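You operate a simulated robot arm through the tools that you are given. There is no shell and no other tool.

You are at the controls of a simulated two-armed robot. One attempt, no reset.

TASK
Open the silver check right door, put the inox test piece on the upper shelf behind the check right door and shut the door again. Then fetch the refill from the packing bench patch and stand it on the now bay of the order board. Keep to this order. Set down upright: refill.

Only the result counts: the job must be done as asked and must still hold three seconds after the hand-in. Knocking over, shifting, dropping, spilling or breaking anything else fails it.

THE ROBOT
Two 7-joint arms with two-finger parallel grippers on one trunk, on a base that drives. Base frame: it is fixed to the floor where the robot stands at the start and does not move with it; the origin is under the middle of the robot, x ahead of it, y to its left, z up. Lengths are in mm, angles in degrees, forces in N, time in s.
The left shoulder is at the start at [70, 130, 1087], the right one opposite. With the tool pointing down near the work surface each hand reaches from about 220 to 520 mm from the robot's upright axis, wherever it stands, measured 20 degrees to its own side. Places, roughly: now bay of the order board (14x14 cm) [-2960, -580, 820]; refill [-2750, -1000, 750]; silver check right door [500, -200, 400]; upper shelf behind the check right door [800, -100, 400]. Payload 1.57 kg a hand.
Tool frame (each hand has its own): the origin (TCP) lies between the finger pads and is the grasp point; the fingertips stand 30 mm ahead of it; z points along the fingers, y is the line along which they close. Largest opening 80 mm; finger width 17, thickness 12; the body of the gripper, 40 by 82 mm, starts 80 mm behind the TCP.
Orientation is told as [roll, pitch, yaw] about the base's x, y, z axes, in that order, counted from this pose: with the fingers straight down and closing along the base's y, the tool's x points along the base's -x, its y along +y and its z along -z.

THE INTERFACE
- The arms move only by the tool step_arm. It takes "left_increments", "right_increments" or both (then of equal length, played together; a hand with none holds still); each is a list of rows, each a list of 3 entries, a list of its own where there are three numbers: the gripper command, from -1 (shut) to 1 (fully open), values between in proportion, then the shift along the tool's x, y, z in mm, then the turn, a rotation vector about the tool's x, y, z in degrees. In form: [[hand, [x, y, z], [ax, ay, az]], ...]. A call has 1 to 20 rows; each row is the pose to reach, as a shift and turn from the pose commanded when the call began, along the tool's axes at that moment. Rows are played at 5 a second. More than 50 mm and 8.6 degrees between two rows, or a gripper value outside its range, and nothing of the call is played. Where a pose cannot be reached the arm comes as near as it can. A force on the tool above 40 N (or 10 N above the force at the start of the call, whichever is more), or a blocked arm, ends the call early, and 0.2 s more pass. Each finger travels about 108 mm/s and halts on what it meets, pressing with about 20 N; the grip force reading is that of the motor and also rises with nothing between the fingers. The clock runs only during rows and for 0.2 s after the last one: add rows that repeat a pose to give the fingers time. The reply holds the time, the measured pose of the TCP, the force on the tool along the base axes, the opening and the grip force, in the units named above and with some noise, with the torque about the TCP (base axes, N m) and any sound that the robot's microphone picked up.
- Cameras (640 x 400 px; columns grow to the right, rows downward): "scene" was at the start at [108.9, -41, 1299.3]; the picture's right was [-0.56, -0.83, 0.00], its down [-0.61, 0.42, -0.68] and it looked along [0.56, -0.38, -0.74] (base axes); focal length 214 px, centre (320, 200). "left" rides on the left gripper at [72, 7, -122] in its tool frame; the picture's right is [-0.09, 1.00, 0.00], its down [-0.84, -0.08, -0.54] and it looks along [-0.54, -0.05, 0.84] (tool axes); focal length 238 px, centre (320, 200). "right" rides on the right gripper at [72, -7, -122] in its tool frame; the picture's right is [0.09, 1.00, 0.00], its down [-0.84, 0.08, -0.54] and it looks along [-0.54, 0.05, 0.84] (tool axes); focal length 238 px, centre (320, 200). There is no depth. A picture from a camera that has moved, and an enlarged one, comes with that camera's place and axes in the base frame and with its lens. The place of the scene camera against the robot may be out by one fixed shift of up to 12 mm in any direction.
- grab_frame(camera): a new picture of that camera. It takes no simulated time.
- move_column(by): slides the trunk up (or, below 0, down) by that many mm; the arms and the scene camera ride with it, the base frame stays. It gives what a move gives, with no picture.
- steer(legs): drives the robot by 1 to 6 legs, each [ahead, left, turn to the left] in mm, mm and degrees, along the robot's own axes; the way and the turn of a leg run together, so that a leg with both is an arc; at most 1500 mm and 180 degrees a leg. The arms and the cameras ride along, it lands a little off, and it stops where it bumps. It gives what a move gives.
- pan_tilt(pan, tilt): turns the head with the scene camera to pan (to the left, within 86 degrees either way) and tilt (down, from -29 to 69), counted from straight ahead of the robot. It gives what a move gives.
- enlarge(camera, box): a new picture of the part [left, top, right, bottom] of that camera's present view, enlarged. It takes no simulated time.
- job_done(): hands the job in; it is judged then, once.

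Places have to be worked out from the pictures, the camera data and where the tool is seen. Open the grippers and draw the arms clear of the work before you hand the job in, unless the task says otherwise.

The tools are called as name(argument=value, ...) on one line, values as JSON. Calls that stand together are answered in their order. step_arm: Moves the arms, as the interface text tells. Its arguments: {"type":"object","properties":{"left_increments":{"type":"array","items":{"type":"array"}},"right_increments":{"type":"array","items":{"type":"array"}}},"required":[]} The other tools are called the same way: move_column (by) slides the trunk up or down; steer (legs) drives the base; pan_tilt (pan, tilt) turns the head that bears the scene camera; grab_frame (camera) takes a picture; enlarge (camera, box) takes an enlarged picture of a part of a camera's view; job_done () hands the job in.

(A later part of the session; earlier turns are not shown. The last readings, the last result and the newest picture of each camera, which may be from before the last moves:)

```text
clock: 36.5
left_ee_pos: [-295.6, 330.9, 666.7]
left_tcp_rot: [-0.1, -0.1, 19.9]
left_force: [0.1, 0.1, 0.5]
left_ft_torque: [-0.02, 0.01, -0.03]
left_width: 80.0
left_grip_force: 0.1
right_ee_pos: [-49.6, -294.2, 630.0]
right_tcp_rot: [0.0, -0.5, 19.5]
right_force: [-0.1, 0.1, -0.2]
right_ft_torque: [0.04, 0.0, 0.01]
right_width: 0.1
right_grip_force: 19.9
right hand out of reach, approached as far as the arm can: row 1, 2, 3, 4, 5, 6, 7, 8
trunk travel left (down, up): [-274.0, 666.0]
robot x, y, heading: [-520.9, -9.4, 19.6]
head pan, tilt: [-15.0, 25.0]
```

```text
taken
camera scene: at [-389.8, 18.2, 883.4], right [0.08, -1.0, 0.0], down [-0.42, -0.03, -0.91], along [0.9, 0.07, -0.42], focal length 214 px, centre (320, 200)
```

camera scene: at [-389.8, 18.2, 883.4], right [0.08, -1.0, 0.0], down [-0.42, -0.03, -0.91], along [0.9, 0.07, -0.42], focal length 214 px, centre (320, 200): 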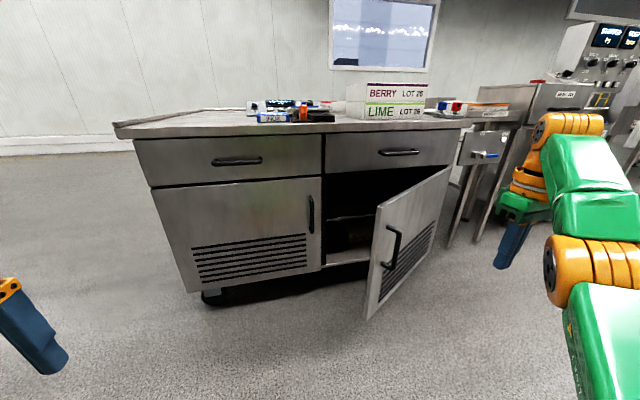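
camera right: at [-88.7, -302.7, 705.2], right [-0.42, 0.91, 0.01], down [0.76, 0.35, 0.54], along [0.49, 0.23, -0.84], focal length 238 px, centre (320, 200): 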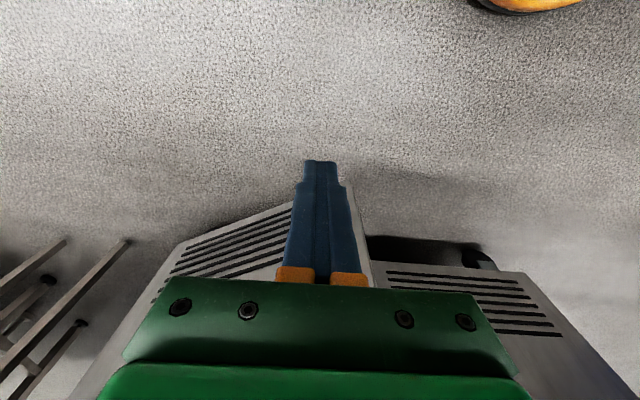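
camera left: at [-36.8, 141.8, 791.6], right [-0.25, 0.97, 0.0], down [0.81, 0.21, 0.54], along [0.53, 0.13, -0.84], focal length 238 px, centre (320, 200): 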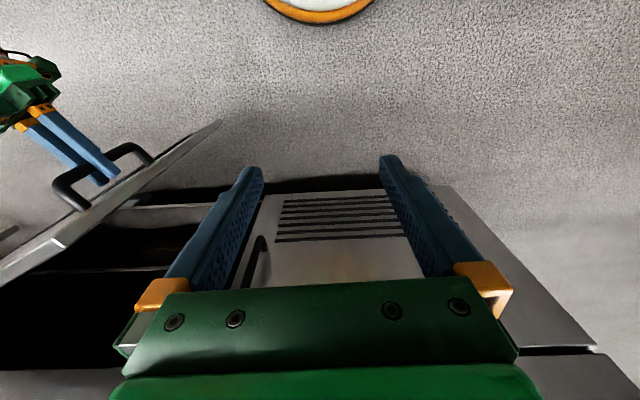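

The lateral motion stays blocked at about −425, probably a joint limit. I undo the way I came: turn the hand to pointing ahead again while asking for fwd ≈480, lat ≈−290.

step_arm(right_increments=[[-1, [-12, 12, 5], [0, -8, 0]], [-1, [-24, 24, 10], [0, -16, 0]], [-1, [-36, 36, 15], [0, -24, 0]], [-1, [-48, 48, 20], [0, -32, 0]], [-1, [-60, 60, 25], [0, -40, 0]], [-1, [-72, 72, 30], [0, -48, 0]], [-1, [-84, 84, 40], [0, -56, 0]], [-1, [-96, 96, 50], [0, -64, 0]], [-1, [-108, 108, 60], [0, -72, 0]], [-1, [-120, 120, 80], [0, -80, 0]], [-1, [-130, 136, 100], [0, -88, 0]], [-1, [-130, 136, 120], [0, -90, 0]], [-1, [-130, 136, 130], [0, -90, 0]], [-1, [-130, 136, 130], [0, -90, 0]]])

grab_frame(camera="scene")

```text
clock: 39.5
left_ee_pos: [-296.1, 330.4, 667.1]
left_tcp_rot: [-0.1, -0.1, 19.8]
left_force: [0.2, 0.7, 0.5]
left_ft_torque: [0.02, 0.05, 0.0]
left_width: 79.9
left_grip_force: 0.0
right_ee_pos: [181.3, -221.6, 763.1]
right_tcp_rot: [111.6, -89.6, -92.1]
right_force: [-0.2, -0.2, 0.4]
right_ft_torque: [0.01, -0.04, -0.03]
right_width: 0.0
right_grip_force: 20.3
right hand out of reach, approached as far as the arm can: row 1, 2, 3, 4, 5, 6, 7, 8, 9, 10, 11, 12, 13, 14
trunk travel left (down, up): [-274.0, 666.0]
robot x, y, heading: [-524.1, -5.8, 19.3]
head pan, tilt: [-15.0, 25.0]
```

```text
taken
camera scene: at [-389.8, 18.3, 883.4], right [0.08, -1.0, 0.0], down [-0.42, -0.03, -0.91], along [0.9, 0.07, -0.42], focal length 214 px, centre (320, 200)
```

scene: 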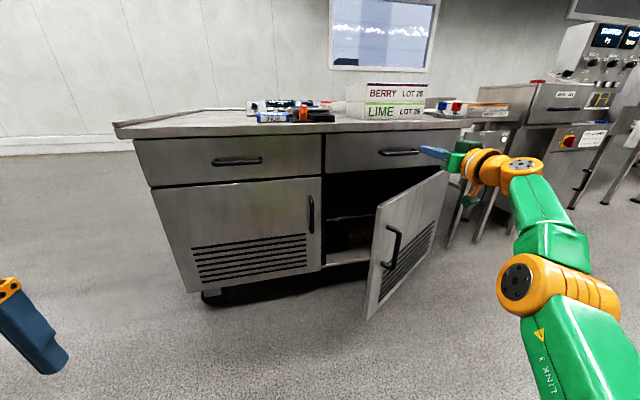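

The hand points ahead, raised at fwd≈592, lat≈−440. From here I go back toward the earlier good pose (fwd 475, lat −290, Z 500), first back and left, then down.

step_arm(right_increments=[[-1, [0, 10, -30], [0, 0, 0]], [-1, [0, 30, -60], [0, 0, 0]], [-1, [0, 60, -90], [0, 0, 0]], [-1, [0, 90, -117], [0, 0, 0]], [-1, [0, 120, -117], [0, 0, 0]], [-1, [0, 150, -117], [0, 0, 0]], [-1, [40, 150, -117], [0, 0, 0]], [-1, [80, 150, -117], [0, 0, 0]], [-1, [120, 150, -117], [0, 0, 0]], [-1, [120, 150, -117], [0, 0, 0]]])

grab_frame(camera="scene")

```text
clock: 41.8
left_ee_pos: [-294.6, 329.6, 667.5]
left_tcp_rot: [-0.1, 0.0, 19.8]
left_force: [0.6, -0.2, 0.1]
left_ft_torque: [0.04, 0.0, 0.01]
left_width: 80.1
left_grip_force: 0.1
right_ee_pos: [187.4, -193.7, 771.8]
right_tcp_rot: [105.7, -89.7, -86.2]
right_force: [0.6, -0.2, 0.0]
right_ft_torque: [0.04, 0.02, -0.02]
right_width: 0.2
right_grip_force: 20.2
right hand out of reach, approached as far as the arm can: row 1, 2, 3, 4, 5, 6, 7, 8, 9, 10
trunk travel left (down, up): [-274.0, 666.0]
robot x, y, heading: [-522.5, -10.9, 19.5]
head pan, tilt: [-15.0, 25.0]
```

```text
taken
camera scene: at [-389.8, 18.3, 883.4], right [0.08, -1.0, 0.0], down [-0.42, -0.03, -0.91], along [0.9, 0.07, -0.42], focal length 214 px, centre (320, 200)
```

scene: 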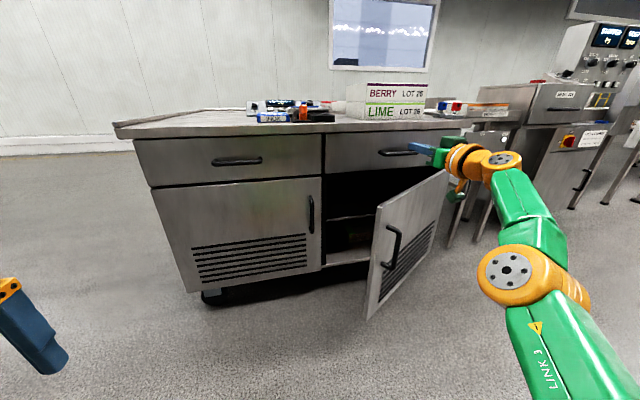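

It crept only a little to the left with the elbow swinging. I ask for just a leftward and backward shift over a longer time to see whether it keeps converging.

step_arm(right_increments=[[-1, [10, 20, -20], [0, 0, 0]], [-1, [20, 40, -40], [0, 0, 0]], [-1, [20, 60, -60], [0, 0, 0]], [-1, [20, 60, -60], [0, 0, 0]], [-1, [20, 60, -60], [0, 0, 0]], [-1, [20, 60, -60], [0, 0, 0]], [-1, [20, 60, -60], [0, 0, 0]], [-1, [20, 60, -60], [0, 0, 0]]])

grab_frame(camera="scene")

```text
clock: 43.5
left_ee_pos: [-295.3, 329.9, 667.0]
left_tcp_rot: [0.0, -0.1, 19.8]
left_force: [-0.1, -0.2, -0.4]
left_ft_torque: [0.01, -0.03, 0.03]
left_width: 79.9
left_grip_force: 0.2
right_ee_pos: [187.9, -192.7, 771.9]
right_tcp_rot: [108.6, -89.7, -88.7]
right_force: [0.0, 0.0, 0.1]
right_ft_torque: [0.0, 0.02, -0.01]
right_width: 0.0
right_grip_force: 19.8
right hand out of reach, approached as far as the arm can: row 1, 2, 3, 4, 5, 6, 7, 8
trunk travel left (down, up): [-274.0, 666.0]
robot x, y, heading: [-519.1, -6.9, 19.6]
head pan, tilt: [-15.0, 25.0]
```

```text
taken
camera scene: at [-389.8, 18.3, 883.4], right [0.08, -1.0, 0.0], down [-0.42, -0.03, -0.91], along [0.9, 0.07, -0.42], focal length 214 px, centre (320, 200)
```

scene: 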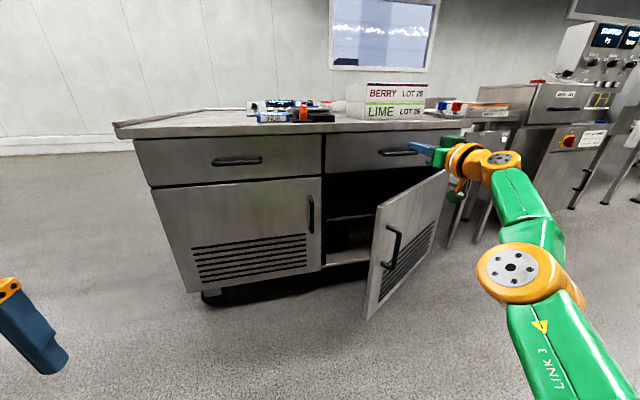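

Still stuck; I probe single directions to find the free ones: first straight back, then back with the hand tilted down.

step_arm(right_increments=[[-1, [0, 0, -20], [0, 0, 0]], [-1, [0, 0, -40], [0, 0, 0]], [-1, [0, 0, -60], [0, 0, 0]], [-1, [0, 0, -60], [0, 0, 0]]])

step_arm(right_increments=[[-1, [0, 0, 0], [0, 8, 0]], [-1, [0, 0, 0], [0, 16, 0]], [-1, [0, 0, 0], [0, 24, 0]], [-1, [0, 0, 0], [0, 32, 0]], [-1, [0, 0, 0], [0, 40, 0]], [-1, [0, 0, 0], [0, 40, 0]]])

step_arm(right_increments=[[-1, [0, 20, 0], [0, 0, 0]], [-1, [0, 40, 0], [0, 0, 0]], [-1, [0, 60, 0], [0, 0, 0]], [-1, [0, 60, 0], [0, 0, 0]]])

```text
clock: 44.5
left_ee_pos: [-295.6, 329.1, 665.7]
left_tcp_rot: [-0.2, -0.2, 19.8]
left_force: [-0.5, -1.2, -0.1]
left_ft_torque: [-0.01, 0.0, 0.0]
left_width: 80.0
left_grip_force: 0.0
right_ee_pos: [130.6, -212.5, 772.0]
right_tcp_rot: [117.9, -89.8, -98.4]
right_force: [0.1, 0.3, 0.2]
right_ft_torque: [0.01, 0.01, 0.01]
right_width: 0.0
right_grip_force: 20.0
right hand out of reach, approached as far as the arm can: row 1
trunk travel left (down, up): [-274.0, 666.0]
robot x, y, heading: [-523.1, -8.0, 19.8]
head pan, tilt: [-15.0, 25.0]
```

```text
clock: 46.0
left_ee_pos: [-296.7, 329.8, 666.2]
left_tcp_rot: [-0.2, -0.1, 19.8]
left_force: [-0.9, -0.3, -0.4]
left_ft_torque: [0.05, -0.04, 0.0]
left_width: 80.0
left_grip_force: 0.1
right_ee_pos: [77.6, -237.0, 742.0]
right_tcp_rot: [0.5, -50.6, 19.1]
right_force: [0.3, 0.7, 0.0]
right_ft_torque: [0.0, 0.0, 0.01]
right_width: 0.0
right_grip_force: 19.7
right hand out of reach, approached as far as the arm can: row 3, 4, 5, 6
trunk travel left (down, up): [-274.0, 666.0]
robot x, y, heading: [-522.5, -10.0, 20.0]
head pan, tilt: [-15.0, 25.0]
```

```text
clock: 47.0
left_ee_pos: [-296.1, 329.7, 666.7]
left_tcp_rot: [-0.1, -0.1, 19.8]
left_force: [0.2, 0.3, -0.3]
left_ft_torque: [0.01, -0.01, -0.01]
left_width: 80.2
left_grip_force: 0.1
right_ee_pos: [76.4, -235.8, 741.6]
right_tcp_rot: [0.4, -50.0, 19.3]
right_force: [-0.6, 0.6, 0.6]
right_ft_torque: [-0.01, 0.02, 0.02]
right_width: 0.0
right_grip_force: 20.2
right hand out of reach, approached as far as the arm can: row 1, 2, 3, 4
trunk travel left (down, up): [-274.0, 666.0]
robot x, y, heading: [-521.8, -9.7, 19.7]
head pan, tilt: [-15.0, 25.0]
```

Straight back was reachable, while tilting and going left was not. I restore the forward pointing pose and then try going down, and then left, as separate moves.

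step_arm(right_increments=[[-1, [0, 0, 0], [0, -8, 0]], [-1, [0, 0, 0], [0, -16, 0]], [-1, [0, 0, 0], [0, -24, 0]], [-1, [0, 0, 0], [0, -32, 0]], [-1, [0, 0, 0], [0, -40, 0]], [-1, [0, 0, 0], [0, -40, 0]]])

step_arm(right_increments=[[-1, [40, 0, 0], [0, 0, 0]], [-1, [80, 0, 0], [0, 0, 0]], [-1, [120, 0, 0], [0, 0, 0]], [-1, [120, 0, 0], [0, 0, 0]]])

step_arm(right_increments=[[-1, [0, 20, 0], [0, 0, 0]], [-1, [0, 40, 0], [0, 0, 0]], [-1, [0, 60, 0], [0, 0, 0]], [-1, [0, 60, 0], [0, 0, 0]]])

grab_frame(camera="scene")

```text
clock: 48.4
left_ee_pos: [-296.0, 330.3, 666.7]
left_tcp_rot: [-0.1, -0.1, 19.8]
left_force: [-0.3, -0.3, -0.8]
left_ft_torque: [0.01, -0.02, 0.01]
left_width: 80.2
left_grip_force: 0.0
right_ee_pos: [75.9, -234.7, 741.8]
right_tcp_rot: [130.0, -89.7, -110.3]
right_force: [0.1, 0.6, 0.6]
right_ft_torque: [-0.04, 0.03, 0.02]
right_width: 0.0
right_grip_force: 20.0
right hand out of reach, approached as far as the arm can: row 1, 2, 3, 4
trunk travel left (down, up): [-274.0, 666.0]
robot x, y, heading: [-524.6, -9.6, 19.4]
head pan, tilt: [-15.0, 25.0]
```

```text
clock: 49.4
left_ee_pos: [-295.8, 330.3, 666.4]
left_tcp_rot: [-0.1, -0.1, 19.7]
left_force: [-0.1, 0.6, 0.2]
left_ft_torque: [0.0, -0.05, -0.01]
left_width: 80.1
left_grip_force: 0.0
right_ee_pos: [75.9, -237.8, 637.4]
right_tcp_rot: [-172.7, -90.0, -168.4]
right_force: [-0.5, -0.2, 0.8]
right_ft_torque: [-0.02, 0.03, -0.02]
right_width: 0.0
right_grip_force: 20.3
right hand out of reach, approached as far as the arm can: row 3
trunk travel left (down, up): [-274.0, 666.0]
robot x, y, heading: [-520.8, -7.2, 19.7]
head pan, tilt: [-15.0, 25.0]
```

```text
clock: 50.4
left_ee_pos: [-295.9, 330.4, 666.2]
left_tcp_rot: [-0.1, -0.2, 19.8]
left_force: [-0.5, 0.2, 0.3]
left_ft_torque: [0.0, 0.0, -0.01]
left_width: 80.3
left_grip_force: 0.0
right_ee_pos: [50.2, -183.8, 628.8]
right_tcp_rot: [84.5, -89.7, -64.8]
right_force: [-0.3, 0.5, 0.6]
right_ft_torque: [-0.02, -0.02, -0.02]
right_width: 0.0
right_grip_force: 19.7
right hand out of reach, approached as far as the arm can: row 1, 2, 3, 4
trunk travel left (down, up): [-274.0, 666.0]
robot x, y, heading: [-519.9, -9.4, 19.5]
head pan, tilt: [-15.0, 25.0]
```

```text
taken
camera scene: at [-389.8, 18.2, 883.4], right [0.08, -1.0, 0.0], down [-0.42, -0.03, -0.91], along [0.9, 0.07, -0.42], focal length 214 px, centre (320, 200)
```

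scene: 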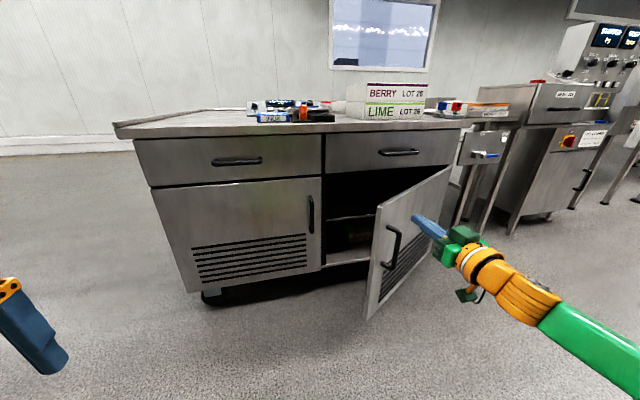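

That freed it: the arm now looks like it did before (fwd 479, lat −356, Z 629). I continue down and left to the earlier good pose.

step_arm(right_increments=[[-1, [40, 0, 0], [0, 0, 0]], [-1, [80, 0, 0], [0, 0, 0]], [-1, [120, 10, 0], [0, 0, 0]], [-1, [135, 30, 0], [0, 0, 0]], [-1, [135, 50, 0], [0, 0, 0]], [-1, [135, 66, 0], [0, 0, 0]], [-1, [135, 66, 0], [0, 0, 0]]])

grab_frame(camera="scene")

```text
clock: 52.0
left_ee_pos: [-295.6, 330.5, 666.4]
left_tcp_rot: [0.0, -0.1, 19.8]
left_force: [0.0, 0.2, 0.4]
left_ft_torque: [-0.01, 0.0, 0.0]
left_width: 80.0
left_grip_force: 0.0
right_ee_pos: [-18.5, -189.1, 542.8]
right_tcp_rot: [111.4, -89.7, -91.8]
right_force: [0.1, 0.3, -0.8]
right_ft_torque: [0.01, 0.02, -0.03]
right_width: 0.1
right_grip_force: 20.1
right hand out of reach, approached as far as the arm can: row 1, 2, 3, 4, 5, 6, 7
trunk travel left (down, up): [-274.0, 666.0]
robot x, y, heading: [-523.6, -10.2, 19.5]
head pan, tilt: [-15.0, 25.0]
```

```text
taken
camera scene: at [-389.8, 18.2, 883.4], right [0.08, -1.0, 0.0], down [-0.42, -0.03, -0.91], along [0.9, 0.07, -0.42], focal length 214 px, centre (320, 200)
```

scene: 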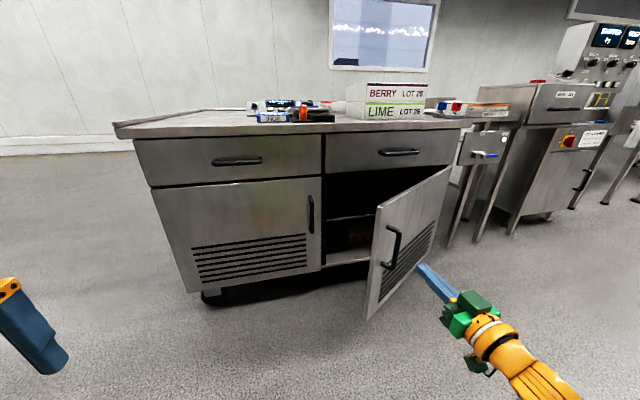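

It slid back instead (fwd 414, lat −339, Z 543). I try forward and left together from here.

step_arm(right_increments=[[-1, [0, 10, 25], [0, 0, 0]], [-1, [0, 20, 50], [0, 0, 0]], [-1, [0, 30, 75], [0, 0, 0]], [-1, [0, 40, 80], [0, 0, 0]], [-1, [0, 50, 80], [0, 0, 0]], [-1, [20, 50, 80], [0, 0, 0]], [-1, [40, 50, 80], [0, 0, 0]], [-1, [40, 50, 80], [0, 0, 0]]])

grab_frame(camera="scene")

```text
clock: 53.8
left_ee_pos: [-295.7, 331.0, 667.0]
left_tcp_rot: [-0.1, -0.1, 19.8]
left_force: [0.5, 0.2, 0.4]
left_ft_torque: [0.0, -0.01, 0.01]
left_width: 79.9
left_grip_force: 0.1
right_ee_pos: [-5.0, -183.7, 566.5]
right_tcp_rot: [113.2, -89.9, -93.6]
right_force: [-0.9, 0.7, -0.4]
right_ft_torque: [0.03, -0.01, -0.01]
right_width: 0.0
right_grip_force: 20.2
right hand out of reach, approached as far as the arm can: row 1, 2, 3, 4, 5, 6, 7, 8
trunk travel left (down, up): [-274.0, 666.0]
robot x, y, heading: [-523.6, -8.8, 19.3]
head pan, tilt: [-15.0, 25.0]
```

```text
taken
camera scene: at [-389.8, 18.2, 883.5], right [0.08, -1.0, 0.0], down [-0.42, -0.03, -0.91], along [0.9, 0.07, -0.42], focal length 214 px, centre (320, 200)
```

scene: 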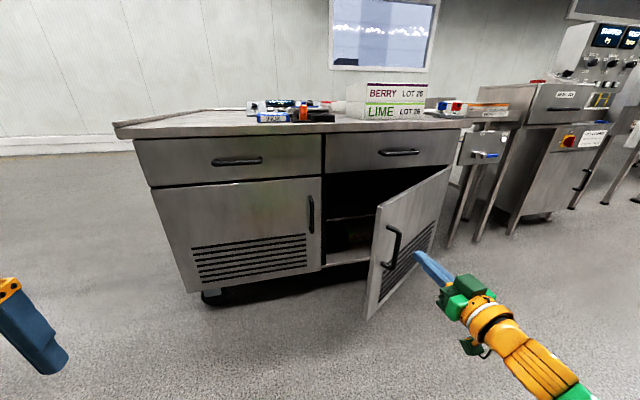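

Still limited. I test whether a roll of the hand about its own axis frees a joint limit.

step_arm(right_increments=[[-1, [0, 0, 0], [0, 0, 8]], [-1, [0, 0, 0], [0, 0, 16]], [-1, [0, 0, 0], [0, 0, 24]], [-1, [0, 0, 0], [0, 0, 24]]])

step_arm(right_increments=[[-1, [0, 15, 15], [0, 0, 0]], [-1, [0, 30, 30], [0, 0, 0]], [-1, [0, 30, 30], [0, 0, 0]]])

step_arm(right_increments=[[-1, [0, 0, 0], [0, 0, -8]], [-1, [0, 0, 0], [0, 0, -16]], [-1, [0, 0, 0], [0, 0, -24]], [-1, [0, 0, 0], [0, 0, -32]], [-1, [0, 0, 0], [0, 0, -40]], [-1, [0, 0, 0], [0, 0, -48]], [-1, [0, 0, 0], [0, 0, -48]]])

step_arm(right_increments=[[-1, [0, 15, 15], [0, 0, 0]], [-1, [0, 30, 30], [0, 0, 0]], [-1, [0, 30, 30], [0, 0, 0]]])

```text
clock: 54.8
left_ee_pos: [-296.0, 330.1, 668.2]
left_tcp_rot: [-0.1, 0.0, 19.8]
left_force: [0.5, -0.4, 0.2]
left_ft_torque: [-0.01, 0.01, 0.0]
left_width: 80.1
left_grip_force: 0.1
right_ee_pos: [-7.5, -182.6, 565.3]
right_tcp_rot: [90.2, -65.7, -70.6]
right_force: [-0.4, 0.0, -0.4]
right_ft_torque: [-0.01, 0.03, -0.01]
right_width: 0.0
right_grip_force: 19.9
trunk travel left (down, up): [-274.0, 666.0]
robot x, y, heading: [-523.7, -9.4, 19.7]
head pan, tilt: [-15.0, 25.0]
```

```text
clock: 55.5
left_ee_pos: [-296.0, 331.2, 667.1]
left_tcp_rot: [-0.1, -0.1, 19.7]
left_force: [0.5, -0.1, 0.1]
left_ft_torque: [0.01, -0.02, 0.0]
left_width: 79.9
left_grip_force: 0.1
right_ee_pos: [-3.0, -168.7, 590.2]
right_tcp_rot: [90.2, -65.7, -70.7]
right_force: [0.2, 0.5, 0.4]
right_ft_torque: [-0.04, 0.01, 0.0]
right_width: 0.0
right_grip_force: 20.1
right hand out of reach, approached as far as the arm can: row 1, 2, 3
trunk travel left (down, up): [-274.0, 666.0]
robot x, y, heading: [-523.8, -6.5, 19.4]
head pan, tilt: [-15.0, 25.0]
```

```text
clock: 57.1
left_ee_pos: [-296.1, 329.5, 667.4]
left_tcp_rot: [-0.1, -0.2, 19.7]
left_force: [0.6, 0.8, -0.4]
left_ft_torque: [0.02, -0.03, 0.0]
left_width: 80.1
left_grip_force: 0.2
right_ee_pos: [-2.9, -168.8, 592.3]
right_tcp_rot: [-90.4, -66.0, 110.0]
right_force: [-0.2, -0.5, -0.1]
right_ft_torque: [0.0, 0.02, 0.02]
right_width: 0.0
right_grip_force: 19.9
trunk travel left (down, up): [-274.0, 666.0]
robot x, y, heading: [-522.2, -8.4, 19.7]
head pan, tilt: [-15.0, 25.0]
```

```text
clock: 58.0
left_ee_pos: [-296.5, 329.7, 666.7]
left_tcp_rot: [-0.1, -0.1, 19.8]
left_force: [-0.5, -0.2, -0.4]
left_ft_torque: [-0.03, 0.0, -0.06]
left_width: 79.9
left_grip_force: 0.0
right_ee_pos: [-4.5, -164.4, 596.6]
right_tcp_rot: [-90.2, -66.3, 109.9]
right_force: [0.1, 0.0, -0.7]
right_ft_torque: [0.0, -0.01, 0.01]
right_width: 0.0
right_grip_force: 20.3
right hand out of reach, approached as far as the arm can: row 1, 2, 3
trunk travel left (down, up): [-274.0, 666.0]
robot x, y, heading: [-523.0, -7.7, 19.3]
head pan, tilt: [-15.0, 25.0]
```

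Roll isn't the limit. I unroll and test yawing the hand to the right and tilting it up/down for freedom.

step_arm(right_increments=[[-1, [0, 0, 0], [0, 0, 8]], [-1, [0, 0, 0], [0, 0, 16]], [-1, [0, 0, 0], [0, 0, 24]], [-1, [0, 0, 0], [0, 0, 24]]])

step_arm(right_increments=[[-1, [0, 0, 0], [8, 0, 0]], [-1, [0, 0, 0], [16, 0, 0]], [-1, [0, 0, 0], [24, 0, 0]], [-1, [0, 0, 0], [32, 0, 0]], [-1, [0, 0, 0], [32, 0, 0]]])

grab_frame(camera="scene")

```text
clock: 59.0
left_ee_pos: [-295.7, 330.7, 666.8]
left_tcp_rot: [-0.2, -0.1, 19.8]
left_force: [0.1, -0.2, 1.0]
left_ft_torque: [0.02, 0.01, 0.02]
left_width: 80.0
left_grip_force: 0.1
right_ee_pos: [-3.2, -164.8, 597.1]
right_tcp_rot: [113.0, -89.6, -93.3]
right_force: [-0.1, 0.0, -0.1]
right_ft_torque: [-0.01, -0.02, 0.01]
right_width: 0.0
right_grip_force: 20.1
trunk travel left (down, up): [-274.0, 666.0]
robot x, y, heading: [-521.0, -8.1, 19.4]
head pan, tilt: [-15.0, 25.0]
```

```text
clock: 60.1
left_ee_pos: [-295.7, 330.0, 666.1]
left_tcp_rot: [-0.1, -0.2, 19.8]
left_force: [-0.1, -0.1, 1.1]
left_ft_torque: [-0.05, 0.02, 0.02]
left_width: 79.9
left_grip_force: 0.1
right_ee_pos: [-25.7, -212.0, 600.8]
right_tcp_rot: [22.0, -89.2, -20.0]
right_force: [0.4, 0.3, 0.0]
right_ft_torque: [0.03, -0.02, 0.0]
right_width: 0.0
right_grip_force: 20.0
right hand out of reach, approached as far as the arm can: row 1, 2, 3, 4, 5
trunk travel left (down, up): [-274.0, 666.0]
robot x, y, heading: [-521.9, -12.4, 19.7]
head pan, tilt: [-15.0, 25.0]
```

```text
taken
camera scene: at [-389.8, 18.3, 883.4], right [0.08, -1.0, 0.0], down [-0.42, -0.03, -0.91], along [0.9, 0.07, -0.42], focal length 214 px, centre (320, 200)
```

scene: 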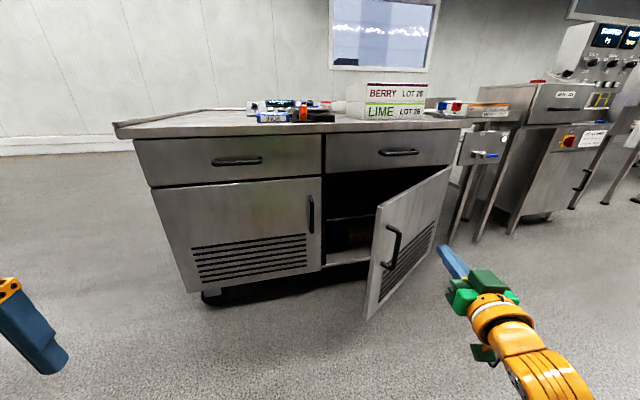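

The wrist itself is blocked going left. I undo the yaw and try the high route: raise the hand well up, then go left there.

step_arm(right_increments=[[-1, [-20, 0, 0], [-8, 0, 0]], [-1, [-50, 0, 0], [-16, 0, 0]], [-1, [-80, 0, 0], [-24, 0, 0]], [-1, [-120, 0, 0], [-32, 0, 0]], [-1, [-160, 0, 0], [-32, 0, 0]], [-1, [-200, 0, 0], [-32, 0, 0]], [-1, [-240, 0, 0], [-32, 0, 0]], [-1, [-240, 0, 0], [-32, 0, 0]]])

step_arm(right_increments=[[-1, [0, 30, 0], [0, 0, 0]], [-1, [0, 60, 0], [0, 0, 0]], [-1, [0, 90, 0], [0, 0, 0]], [-1, [0, 120, 0], [0, 0, 0]], [-1, [0, 120, 0], [0, 0, 0]]])

grab_frame(camera="scene")

```text
clock: 62.0
left_ee_pos: [-296.8, 329.9, 665.6]
left_tcp_rot: [-0.1, 0.0, 19.8]
left_force: [0.3, 0.2, -0.4]
left_ft_torque: [-0.01, 0.0, 0.05]
left_width: 79.8
left_grip_force: 0.0
right_ee_pos: [-40.7, -188.9, 805.9]
right_tcp_rot: [69.2, -88.7, -36.2]
right_force: [0.7, -0.5, 0.1]
right_ft_torque: [0.01, 0.03, 0.01]
right_width: 0.0
right_grip_force: 19.7
right hand out of reach, approached as far as the arm can: row 4, 5, 6, 7, 8
trunk travel left (down, up): [-274.0, 666.0]
robot x, y, heading: [-525.4, -12.4, 19.5]
head pan, tilt: [-15.0, 25.0]
```

```text
clock: 63.1
left_ee_pos: [-295.2, 330.1, 667.4]
left_tcp_rot: [-0.1, -0.1, 19.7]
left_force: [0.0, 0.4, -0.1]
left_ft_torque: [0.0, 0.01, 0.0]
left_width: 79.7
left_grip_force: 0.0
right_ee_pos: [-106.8, -91.9, 808.0]
right_tcp_rot: [55.8, -89.2, -21.7]
right_force: [-0.1, 0.1, 0.4]
right_ft_torque: [-0.01, -0.03, 0.0]
right_width: 0.2
right_grip_force: 19.8
trunk travel left (down, up): [-274.0, 666.0]
robot x, y, heading: [-522.6, -7.9, 20.0]
head pan, tilt: [-15.0, 25.0]
```

```text
taken
camera scene: at [-389.8, 18.2, 883.4], right [0.08, -1.0, 0.0], down [-0.42, -0.03, -0.91], along [0.9, 0.07, -0.42], focal length 214 px, centre (320, 200)
```

scene: 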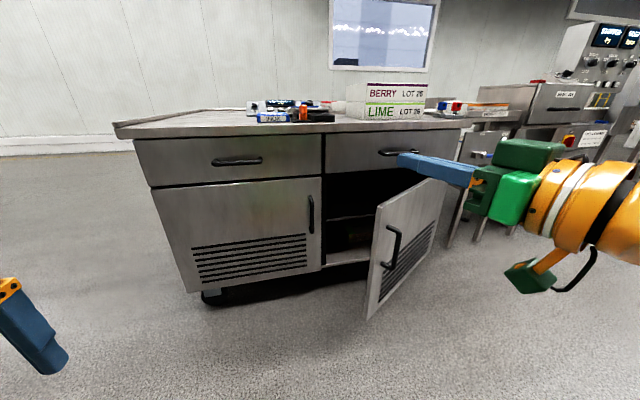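

Up high the leftward move works fully (fwd 363, lat −219, Z 808). I square the yaw and go down from here with some forward shift.

step_arm(right_increments=[[-1, [10, 0, 10], [5, 0, 0]], [-1, [40, 0, 25], [10, 0, 0]], [-1, [80, 0, 40], [14, 0, 0]], [-1, [120, 0, 55], [14, 0, 0]], [-1, [160, 0, 70], [14, 0, 0]], [-1, [200, 0, 80], [14, 0, 0]], [-1, [240, 0, 80], [14, 0, 0]], [-1, [240, 0, 80], [14, 0, 0]]])

grab_frame(camera="scene")

```text
clock: 65.0
left_ee_pos: [-296.1, 330.0, 666.2]
left_tcp_rot: [-0.2, -0.1, 19.8]
left_force: [-0.4, -0.2, 0.9]
left_ft_torque: [0.02, 0.01, 0.04]
left_width: 80.2
left_grip_force: 0.1
right_ee_pos: [-34.3, -52.5, 682.4]
right_tcp_rot: [39.0, -89.3, -19.0]
right_force: [0.1, -0.9, 0.8]
right_ft_torque: [-0.04, 0.01, -0.01]
right_width: 0.3
right_grip_force: 19.8
right hand out of reach, approached as far as the arm can: row 3, 4, 5, 6, 7, 8
trunk travel left (down, up): [-274.0, 666.0]
robot x, y, heading: [-520.7, -9.1, 19.8]
head pan, tilt: [-15.0, 25.0]
```

```text
taken
camera scene: at [-389.8, 18.3, 883.4], right [0.08, -1.0, 0.0], down [-0.42, -0.03, -0.91], along [0.9, 0.07, -0.42], focal length 214 px, centre (320, 200)
```

scene: 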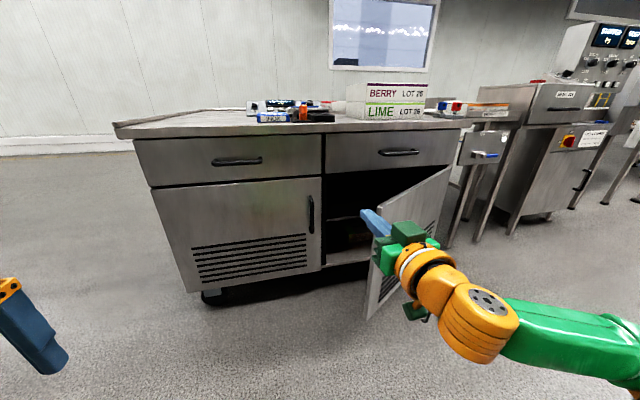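

The arm now has its elbow out to the right as at the start. I turn the hand down from here, drawing it back to fwd ≈310.

step_arm(right_increments=[[-1, [0, 0, -10], [0, 8, 0]], [-1, [0, 0, -20], [0, 16, 0]], [-1, [0, 0, -30], [0, 24, 0]], [-1, [0, 0, -40], [0, 32, 0]], [-1, [0, -5, -55], [0, 40, 0]], [-1, [0, -10, -70], [0, 48, 0]], [-1, [0, -15, -85], [0, 56, 0]], [-1, [0, -20, -100], [0, 64, 0]], [-1, [0, -30, -110], [0, 72, 0]], [-1, [0, -40, -120], [0, 80, 0]], [-1, [0, -40, -130], [0, 88, 0]], [-1, [0, -40, -130], [0, 90, 0]], [-1, [0, -40, -130], [0, 90, 0]]])

grab_frame(camera="scene")

```text
clock: 67.8
left_ee_pos: [-296.0, 330.1, 667.7]
left_tcp_rot: [-0.1, -0.1, 19.7]
left_force: [-0.1, -0.5, 0.0]
left_ft_torque: [0.01, -0.02, 0.0]
left_width: 79.9
left_grip_force: 0.0
right_ee_pos: [-145.2, -133.0, 684.8]
right_tcp_rot: [0.5, 0.6, 20.1]
right_force: [-0.8, 0.5, -0.8]
right_ft_torque: [0.01, -0.04, -0.05]
right_width: 0.0
right_grip_force: 20.2
trunk travel left (down, up): [-274.0, 666.0]
robot x, y, heading: [-523.4, -9.5, 19.8]
head pan, tilt: [-15.0, 25.0]
```

```text
taken
camera scene: at [-389.8, 18.2, 883.4], right [0.08, -1.0, 0.0], down [-0.42, -0.03, -0.91], along [0.9, 0.07, -0.42], focal length 214 px, centre (320, 200)
```

scene: 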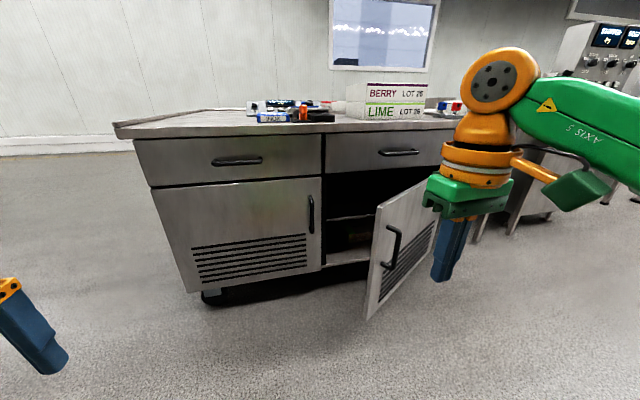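

The right arm is back in its good configuration, hand down at fwd 314, lat −244. I lower the trunk so the finger tips reach below the door's top edge, then drive ahead so that the hand passes left of the door's free edge.

move_column(by=-120)

steer(legs=[[320, 0, 0]])

grab_frame(camera="scene")

grab_frame(camera="right")

```text
clock: 69.2
left_ee_pos: [-295.7, 330.7, 547.8]
left_tcp_rot: [-0.1, 0.0, 19.8]
left_force: [0.1, 0.1, 0.8]
left_ft_torque: [0.01, 0.02, 0.01]
left_width: 80.1
left_grip_force: 0.0
right_ee_pos: [-144.0, -133.7, 563.8]
right_tcp_rot: [0.5, 0.7, 20.1]
right_force: [-0.6, -0.3, -0.5]
right_ft_torque: [0.01, -0.03, -0.05]
right_width: 0.0
right_grip_force: 20.0
trunk travel left (down, up): [-154.0, 786.0]
robot x, y, heading: [-523.6, -7.7, 19.7]
head pan, tilt: [-15.0, 25.0]
```

```text
clock: 71.4
left_ee_pos: [4.0, 438.3, 546.6]
left_tcp_rot: [-0.2, -0.1, 19.9]
left_force: [-0.2, -0.3, 1.0]
left_ft_torque: [0.0, 0.0, 0.05]
left_width: 80.1
left_grip_force: 0.0
right_ee_pos: [156.3, -24.5, 564.5]
right_tcp_rot: [0.6, 0.6, 20.2]
right_force: [0.8, -0.1, -0.9]
right_ft_torque: [0.02, 0.02, -0.01]
right_width: 0.0
right_grip_force: 20.7
trunk travel left (down, up): [-154.0, 786.0]
robot x, y, heading: [-219.8, 100.8, 19.8]
head pan, tilt: [-15.0, 25.0]
```

```text
taken
camera scene: at [-88.4, 126.4, 763.4], right [0.08, -1.0, 0.0], down [-0.42, -0.04, -0.91], along [0.9, 0.07, -0.42], focal length 214 px, centre (320, 200)
```

scene: 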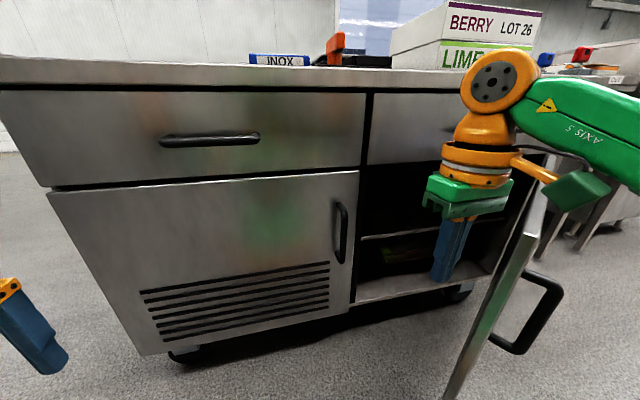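

```text
taken
camera right: at [92.6, -55.1, 686.0], right [-0.43, 0.9, 0.01], down [0.77, 0.36, 0.53], along [0.48, 0.24, -0.85], focal length 238 px, centre (320, 200)
```

right: 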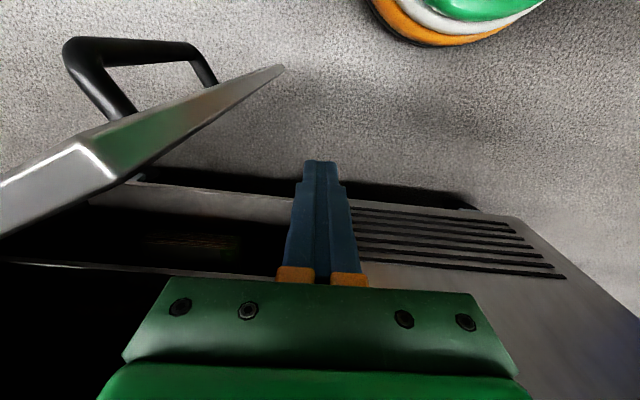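

The hand is inside the opening, left of the door. I sweep it right and slightly back against the door's inner face.

step_arm(right_increments=[[-1, [0, -30, 0], [0, 0, 0]], [-1, [5, -60, 0], [0, 0, 0]], [-1, [15, -85, 0], [0, 0, 0]], [-1, [30, -105, 0], [0, 0, 0]], [-1, [45, -125, 0], [0, 0, 0]], [-1, [60, -145, 0], [0, 0, 0]], [-1, [75, -165, 0], [0, 0, 0]], [-1, [85, -180, 0], [0, 0, 0]], [-1, [85, -180, 0], [0, 0, 0]]])

grab_frame(camera="scene")

grab_frame(camera="right")

```text
clock: 72.7
left_ee_pos: [2.4, 440.3, 546.3]
left_tcp_rot: [-0.4, -0.4, 19.9]
left_force: [1.0, -0.5, -0.9]
left_ft_torque: [-0.01, 0.02, 0.0]
left_width: 80.0
left_grip_force: 0.1
right_ee_pos: [168.7, -127.1, 539.8]
right_tcp_rot: [0.0, -0.1, 20.1]
right_force: [-2.3, 1.6, 24.9]
right_ft_torque: [-0.8, 0.15, -0.09]
right_width: 0.0
right_grip_force: 20.0
right hand out of reach, approached as far as the arm can: row 3, 4, 5, 6
trunk travel left (down, up): [-154.0, 786.0]
robot x, y, heading: [-220.9, 99.0, 19.8]
head pan, tilt: [-15.0, 25.0]
stopped in row 6 (right hand): the force on the tool passed its limit at 44 N (the readings are from after the stop); the commanded pose is now the measured one
```

```text
taken
camera scene: at [-91.7, 128.7, 764.4], right [0.08, -1.0, 0.0], down [-0.42, -0.04, -0.91], along [0.91, 0.07, -0.42], focal length 214 px, centre (320, 200)
```

scene: 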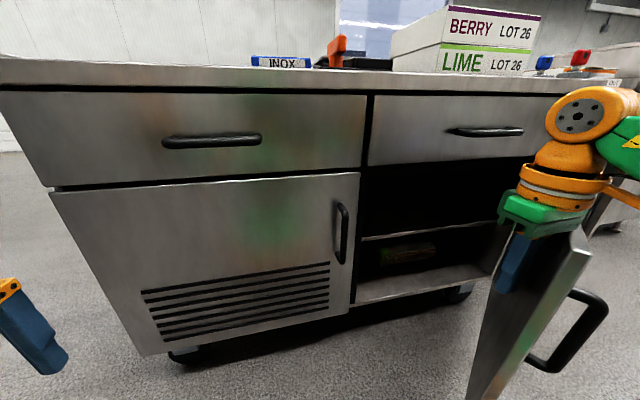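

```text
taken
camera right: at [102.0, -156.5, 660.5], right [-0.43, 0.9, 0.0], down [0.76, 0.36, 0.55], along [0.49, 0.23, -0.84], focal length 238 px, centre (320, 200)
```

right: 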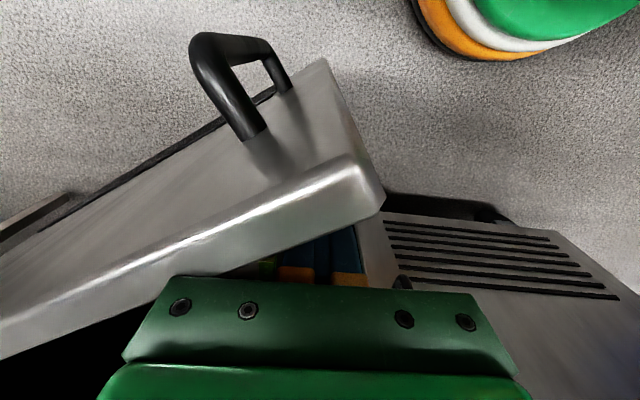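

The gripper body has come to rest on the door's top edge (force +25 N up) and the arm ran out of sideways reach; the door is now ≈40° open. I raise the trunk 30 mm to clear the top, then strafe the base right to push on.

move_column(by=30)

steer(legs=[[-30, -90, 0]])

grab_frame(camera="scene")

grab_frame(camera="right")

```text
clock: 73.5
left_ee_pos: [4.3, 438.6, 576.7]
left_tcp_rot: [-0.1, 0.0, 19.8]
left_force: [0.1, -0.1, -0.5]
left_ft_torque: [0.03, -0.02, 0.03]
left_width: 80.0
left_grip_force: 0.1
right_ee_pos: [169.6, -128.2, 564.6]
right_tcp_rot: [0.4, 0.1, 20.1]
right_force: [-0.8, -0.3, -0.4]
right_ft_torque: [-0.01, 0.02, 0.0]
right_width: 0.1
right_grip_force: 20.4
trunk travel left (down, up): [-184.0, 756.0]
robot x, y, heading: [-220.4, 96.7, 19.5]
head pan, tilt: [-15.0, 25.0]
```

```text
clock: 74.6
left_ee_pos: [6.5, 344.9, 576.7]
left_tcp_rot: [-0.2, 0.0, 19.9]
left_force: [-0.4, 1.0, 0.4]
left_ft_torque: [-0.02, 0.0, 0.03]
left_width: 79.8
left_grip_force: 0.0
right_ee_pos: [171.4, -221.5, 566.2]
right_tcp_rot: [0.4, 0.1, 20.2]
right_force: [0.1, 0.1, 0.1]
right_ft_torque: [0.02, 0.01, 0.0]
right_width: 0.1
right_grip_force: 20.2
trunk travel left (down, up): [-184.0, 756.0]
robot x, y, heading: [-218.6, 4.1, 19.6]
head pan, tilt: [-15.0, 25.0]
```

```text
taken
camera scene: at [-86.8, 32.3, 793.4], right [0.08, -1.0, 0.0], down [-0.42, -0.04, -0.91], along [0.9, 0.08, -0.42], focal length 214 px, centre (320, 200)
```

scene: 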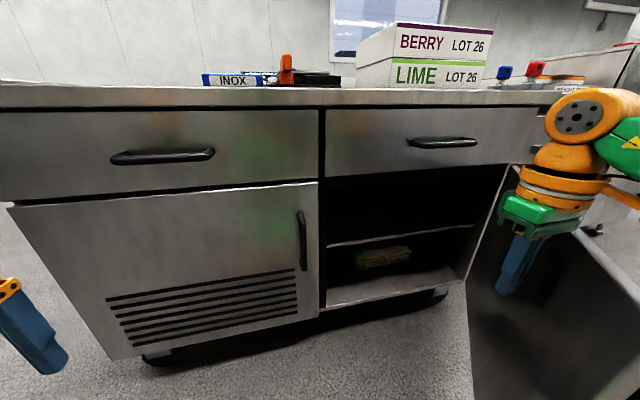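

```text
taken
camera right: at [107.0, -252.6, 686.7], right [-0.43, 0.9, 0.01], down [0.76, 0.36, 0.54], along [0.49, 0.24, -0.84], focal length 238 px, centre (320, 200)
```

right: 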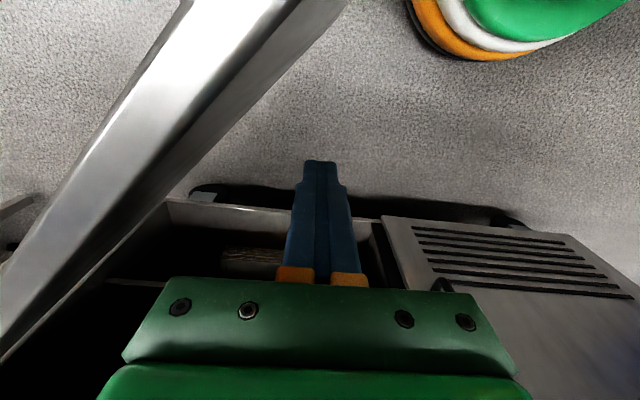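

The door swung on freely and is now well open. I pan right to see how far.

pan_tilt(pan=-45, tilt=40)

grab_frame(camera="scene")

```text
clock: 75.5
left_ee_pos: [6.7, 345.4, 575.7]
left_tcp_rot: [-0.2, -0.1, 19.9]
left_force: [0.0, 0.1, 0.5]
left_ft_torque: [-0.01, -0.03, 0.01]
left_width: 79.9
left_grip_force: 0.0
right_ee_pos: [172.8, -222.6, 567.6]
right_tcp_rot: [0.3, 0.2, 20.2]
right_force: [0.4, 0.3, -1.2]
right_ft_torque: [0.0, 0.02, -0.04]
right_width: 0.0
right_grip_force: 19.7
trunk travel left (down, up): [-184.0, 756.0]
robot x, y, heading: [-219.1, 3.7, 20.1]
head pan, tilt: [-45.0, 40.0]
```

```text
taken
camera scene: at [-101.6, -11.4, 770.2], right [-0.43, -0.91, 0.0], down [-0.58, 0.27, -0.77], along [0.69, -0.33, -0.64], focal length 214 px, centre (320, 200)
```

scene: 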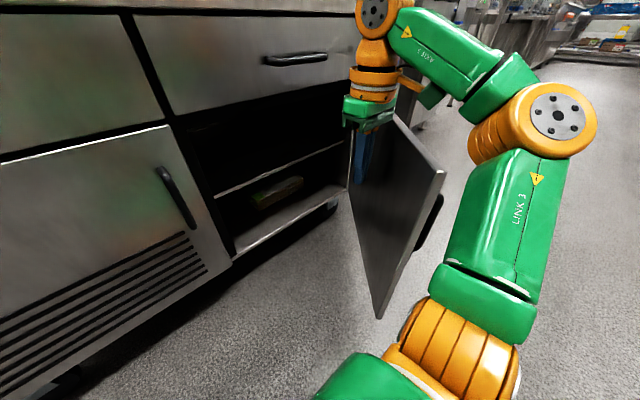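

The door is at about 48°. To keep my upper arm above the door top (616), I raise the trunk 200 mm and lower the hand the same amount.

move_column(by=200)

step_arm(right_increments=[[-1, [0, 0, 40], [0, 0, 0]], [-1, [0, 0, 80], [0, 0, 0]], [-1, [0, 0, 120], [0, 0, 0]], [-1, [0, 0, 160], [0, 0, 0]], [-1, [0, 0, 200], [0, 0, 0]], [-1, [0, 0, 200], [0, 0, 0]]])

grab_frame(camera="scene")

```text
clock: 77.7
left_ee_pos: [6.2, 345.7, 775.9]
left_tcp_rot: [0.0, -0.1, 19.9]
left_force: [0.3, 0.6, -0.4]
left_ft_torque: [-0.01, -0.02, 0.01]
left_width: 80.3
left_grip_force: 0.0
right_ee_pos: [170.7, -222.0, 764.5]
right_tcp_rot: [0.3, 0.2, 20.2]
right_force: [-0.3, 0.2, -0.3]
right_ft_torque: [0.01, -0.03, -0.01]
right_width: 0.0
right_grip_force: 19.8
trunk travel left (down, up): [-384.0, 556.0]
robot x, y, heading: [-224.3, 4.0, 19.7]
head pan, tilt: [-45.0, 40.0]
```

```text
clock: 79.1
left_ee_pos: [5.4, 344.5, 776.5]
left_tcp_rot: [-0.2, -0.1, 19.9]
left_force: [-0.2, 0.0, 0.1]
left_ft_torque: [0.0, 0.02, -0.03]
left_width: 80.1
left_grip_force: 0.0
right_ee_pos: [170.2, -221.2, 565.0]
right_tcp_rot: [0.2, 0.0, 20.2]
right_force: [-0.3, 0.6, 0.0]
right_ft_torque: [-0.02, 0.0, -0.01]
right_width: 0.2
right_grip_force: 19.8
trunk travel left (down, up): [-384.0, 556.0]
robot x, y, heading: [-218.1, 3.3, 19.7]
head pan, tilt: [-45.0, 40.0]
```

```text
taken
camera scene: at [-101.8, -11.4, 970.1], right [-0.43, -0.9, 0.0], down [-0.58, 0.27, -0.77], along [0.69, -0.33, -0.64], focal length 214 px, centre (320, 200)
```

scene: 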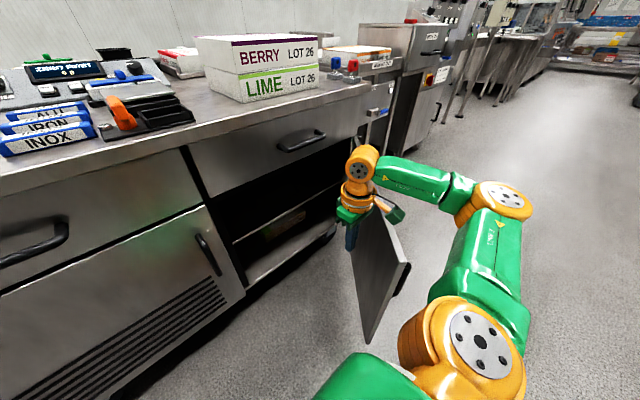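

The arm is now above the door. I strafe the base right 200 mm and 60 mm back to push the door wider.

steer(legs=[[-60, -200, 0]])

grab_frame(camera="scene")

```text
clock: 80.8
left_ee_pos: [16.4, 138.8, 775.8]
left_tcp_rot: [-0.1, 0.0, 19.9]
left_force: [-0.2, 0.1, 0.0]
left_ft_torque: [0.0, 0.0, -0.01]
left_width: 80.0
left_grip_force: 0.0
right_ee_pos: [180.3, -427.8, 564.4]
right_tcp_rot: [0.3, 0.1, 20.3]
right_force: [0.4, -0.3, 0.4]
right_ft_torque: [0.01, 0.0, 0.02]
right_width: 0.0
right_grip_force: 20.1
trunk travel left (down, up): [-384.0, 556.0]
robot x, y, heading: [-210.2, -200.7, 19.9]
head pan, tilt: [-45.0, 40.0]
```

```text
taken
camera scene: at [-91.6, -218.1, 970.1], right [-0.43, -0.91, 0.0], down [-0.58, 0.27, -0.77], along [0.69, -0.33, -0.64], focal length 214 px, centre (320, 200)
```

scene: 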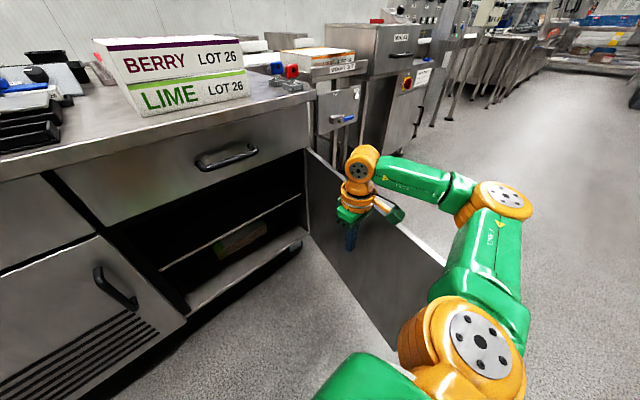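

The door is now at about 72°. I push it a little further with the arm, 100 mm to the right.

step_arm(right_increments=[[-1, [0, -25, 0], [0, 0, 0]], [-1, [5, -50, 0], [0, 0, 0]], [-1, [15, -70, 0], [0, 0, 0]], [-1, [25, -90, 0], [0, 0, 0]], [-1, [35, -105, 0], [0, 0, 0]], [-1, [35, -105, 0], [0, 0, 0]]])

grab_frame(camera="scene")

```text
clock: 82.2
left_ee_pos: [15.1, 138.5, 777.2]
left_tcp_rot: [-0.1, 0.0, 20.0]
left_force: [-0.9, 0.3, -0.6]
left_ft_torque: [0.0, -0.02, 0.01]
left_width: 80.0
left_grip_force: 0.0
right_ee_pos: [171.7, -485.5, 563.4]
right_tcp_rot: [0.2, 0.2, 20.2]
right_force: [-0.2, -0.2, -0.5]
right_ft_torque: [-0.03, -0.02, -0.01]
right_width: 0.2
right_grip_force: 19.9
right hand out of reach, approached as far as the arm can: row 3, 4, 5, 6
trunk travel left (down, up): [-384.0, 556.0]
robot x, y, heading: [-208.4, -201.8, 19.6]
head pan, tilt: [-45.0, 40.0]
```

```text
taken
camera scene: at [-91.6, -217.8, 970.1], right [-0.43, -0.91, 0.0], down [-0.58, 0.27, -0.77], along [0.69, -0.33, -0.64], focal length 214 px, centre (320, 200)
```

scene: 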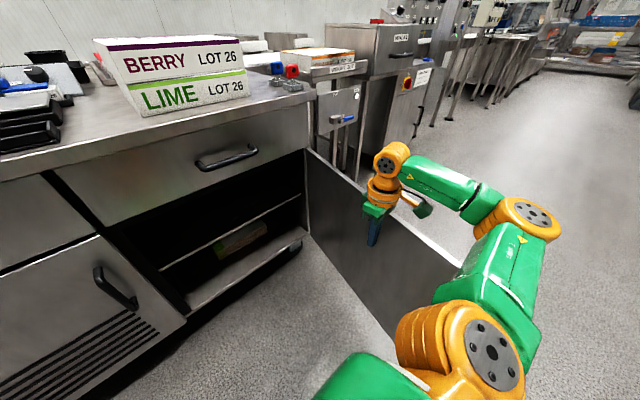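

The door is now at roughly 78°, enough room. I lift the right hand clear above the door top and bring it back to its neutral place.

step_arm(right_increments=[[-1, [0, 0, -45], [0, 0, 0]], [-1, [0, 0, -90], [0, 0, 0]], [-1, [0, 0, -135], [0, 0, 0]], [-1, [0, 0, -170], [0, 0, 0]], [-1, [0, 30, -200], [0, 0, 0]], [-1, [0, 70, -200], [0, 0, 0]], [-1, [0, 110, -200], [0, 0, 0]], [-1, [0, 130, -200], [0, 0, 0]], [-1, [0, 130, -200], [0, 0, 0]]])

grab_frame(camera="scene")

enlarge(camera="scene", box=[90, 130, 330, 330])

```text
clock: 84.2
left_ee_pos: [15.8, 137.7, 776.6]
left_tcp_rot: [-0.1, 0.0, 20.0]
left_force: [0.3, 0.0, -0.2]
left_ft_torque: [0.04, 0.03, -0.01]
left_width: 80.1
left_grip_force: 0.1
right_ee_pos: [127.6, -367.4, 765.4]
right_tcp_rot: [0.2, 0.3, 20.2]
right_force: [0.7, -0.6, 0.3]
right_ft_torque: [0.0, 0.0, 0.0]
right_width: 0.2
right_grip_force: 19.9
right hand out of reach, approached as far as the arm can: row 2, 3, 4, 5
trunk travel left (down, up): [-384.0, 556.0]
robot x, y, heading: [-211.4, -198.5, 19.8]
head pan, tilt: [-45.0, 40.0]
```

```text
taken
camera scene: at [-91.5, -217.7, 970.1], right [-0.43, -0.91, 0.0], down [-0.58, 0.27, -0.77], along [0.69, -0.33, -0.64], focal length 214 px, centre (320, 200)
```

scene: 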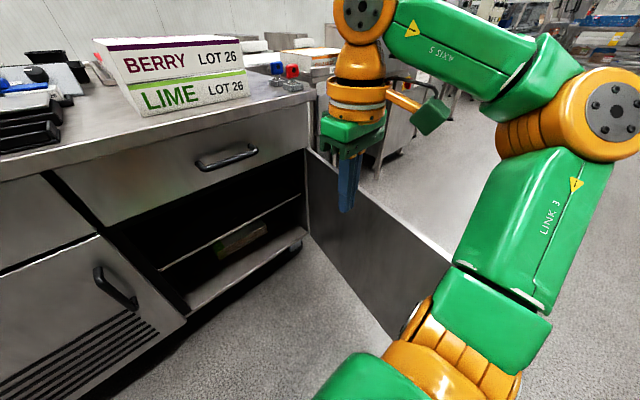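

```text
2.00 times, centred on (210, 230) of scene
camera zoom: at [-91.5, -217.7, 970.1], right [-0.43, -0.91, 0.0], down [-0.58, 0.27, -0.77], along [0.69, -0.33, -0.64], focal length 429 px, centre (540, 140)
```

zoom: 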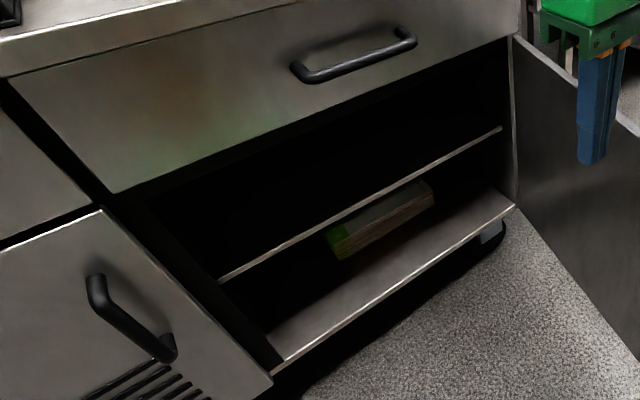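

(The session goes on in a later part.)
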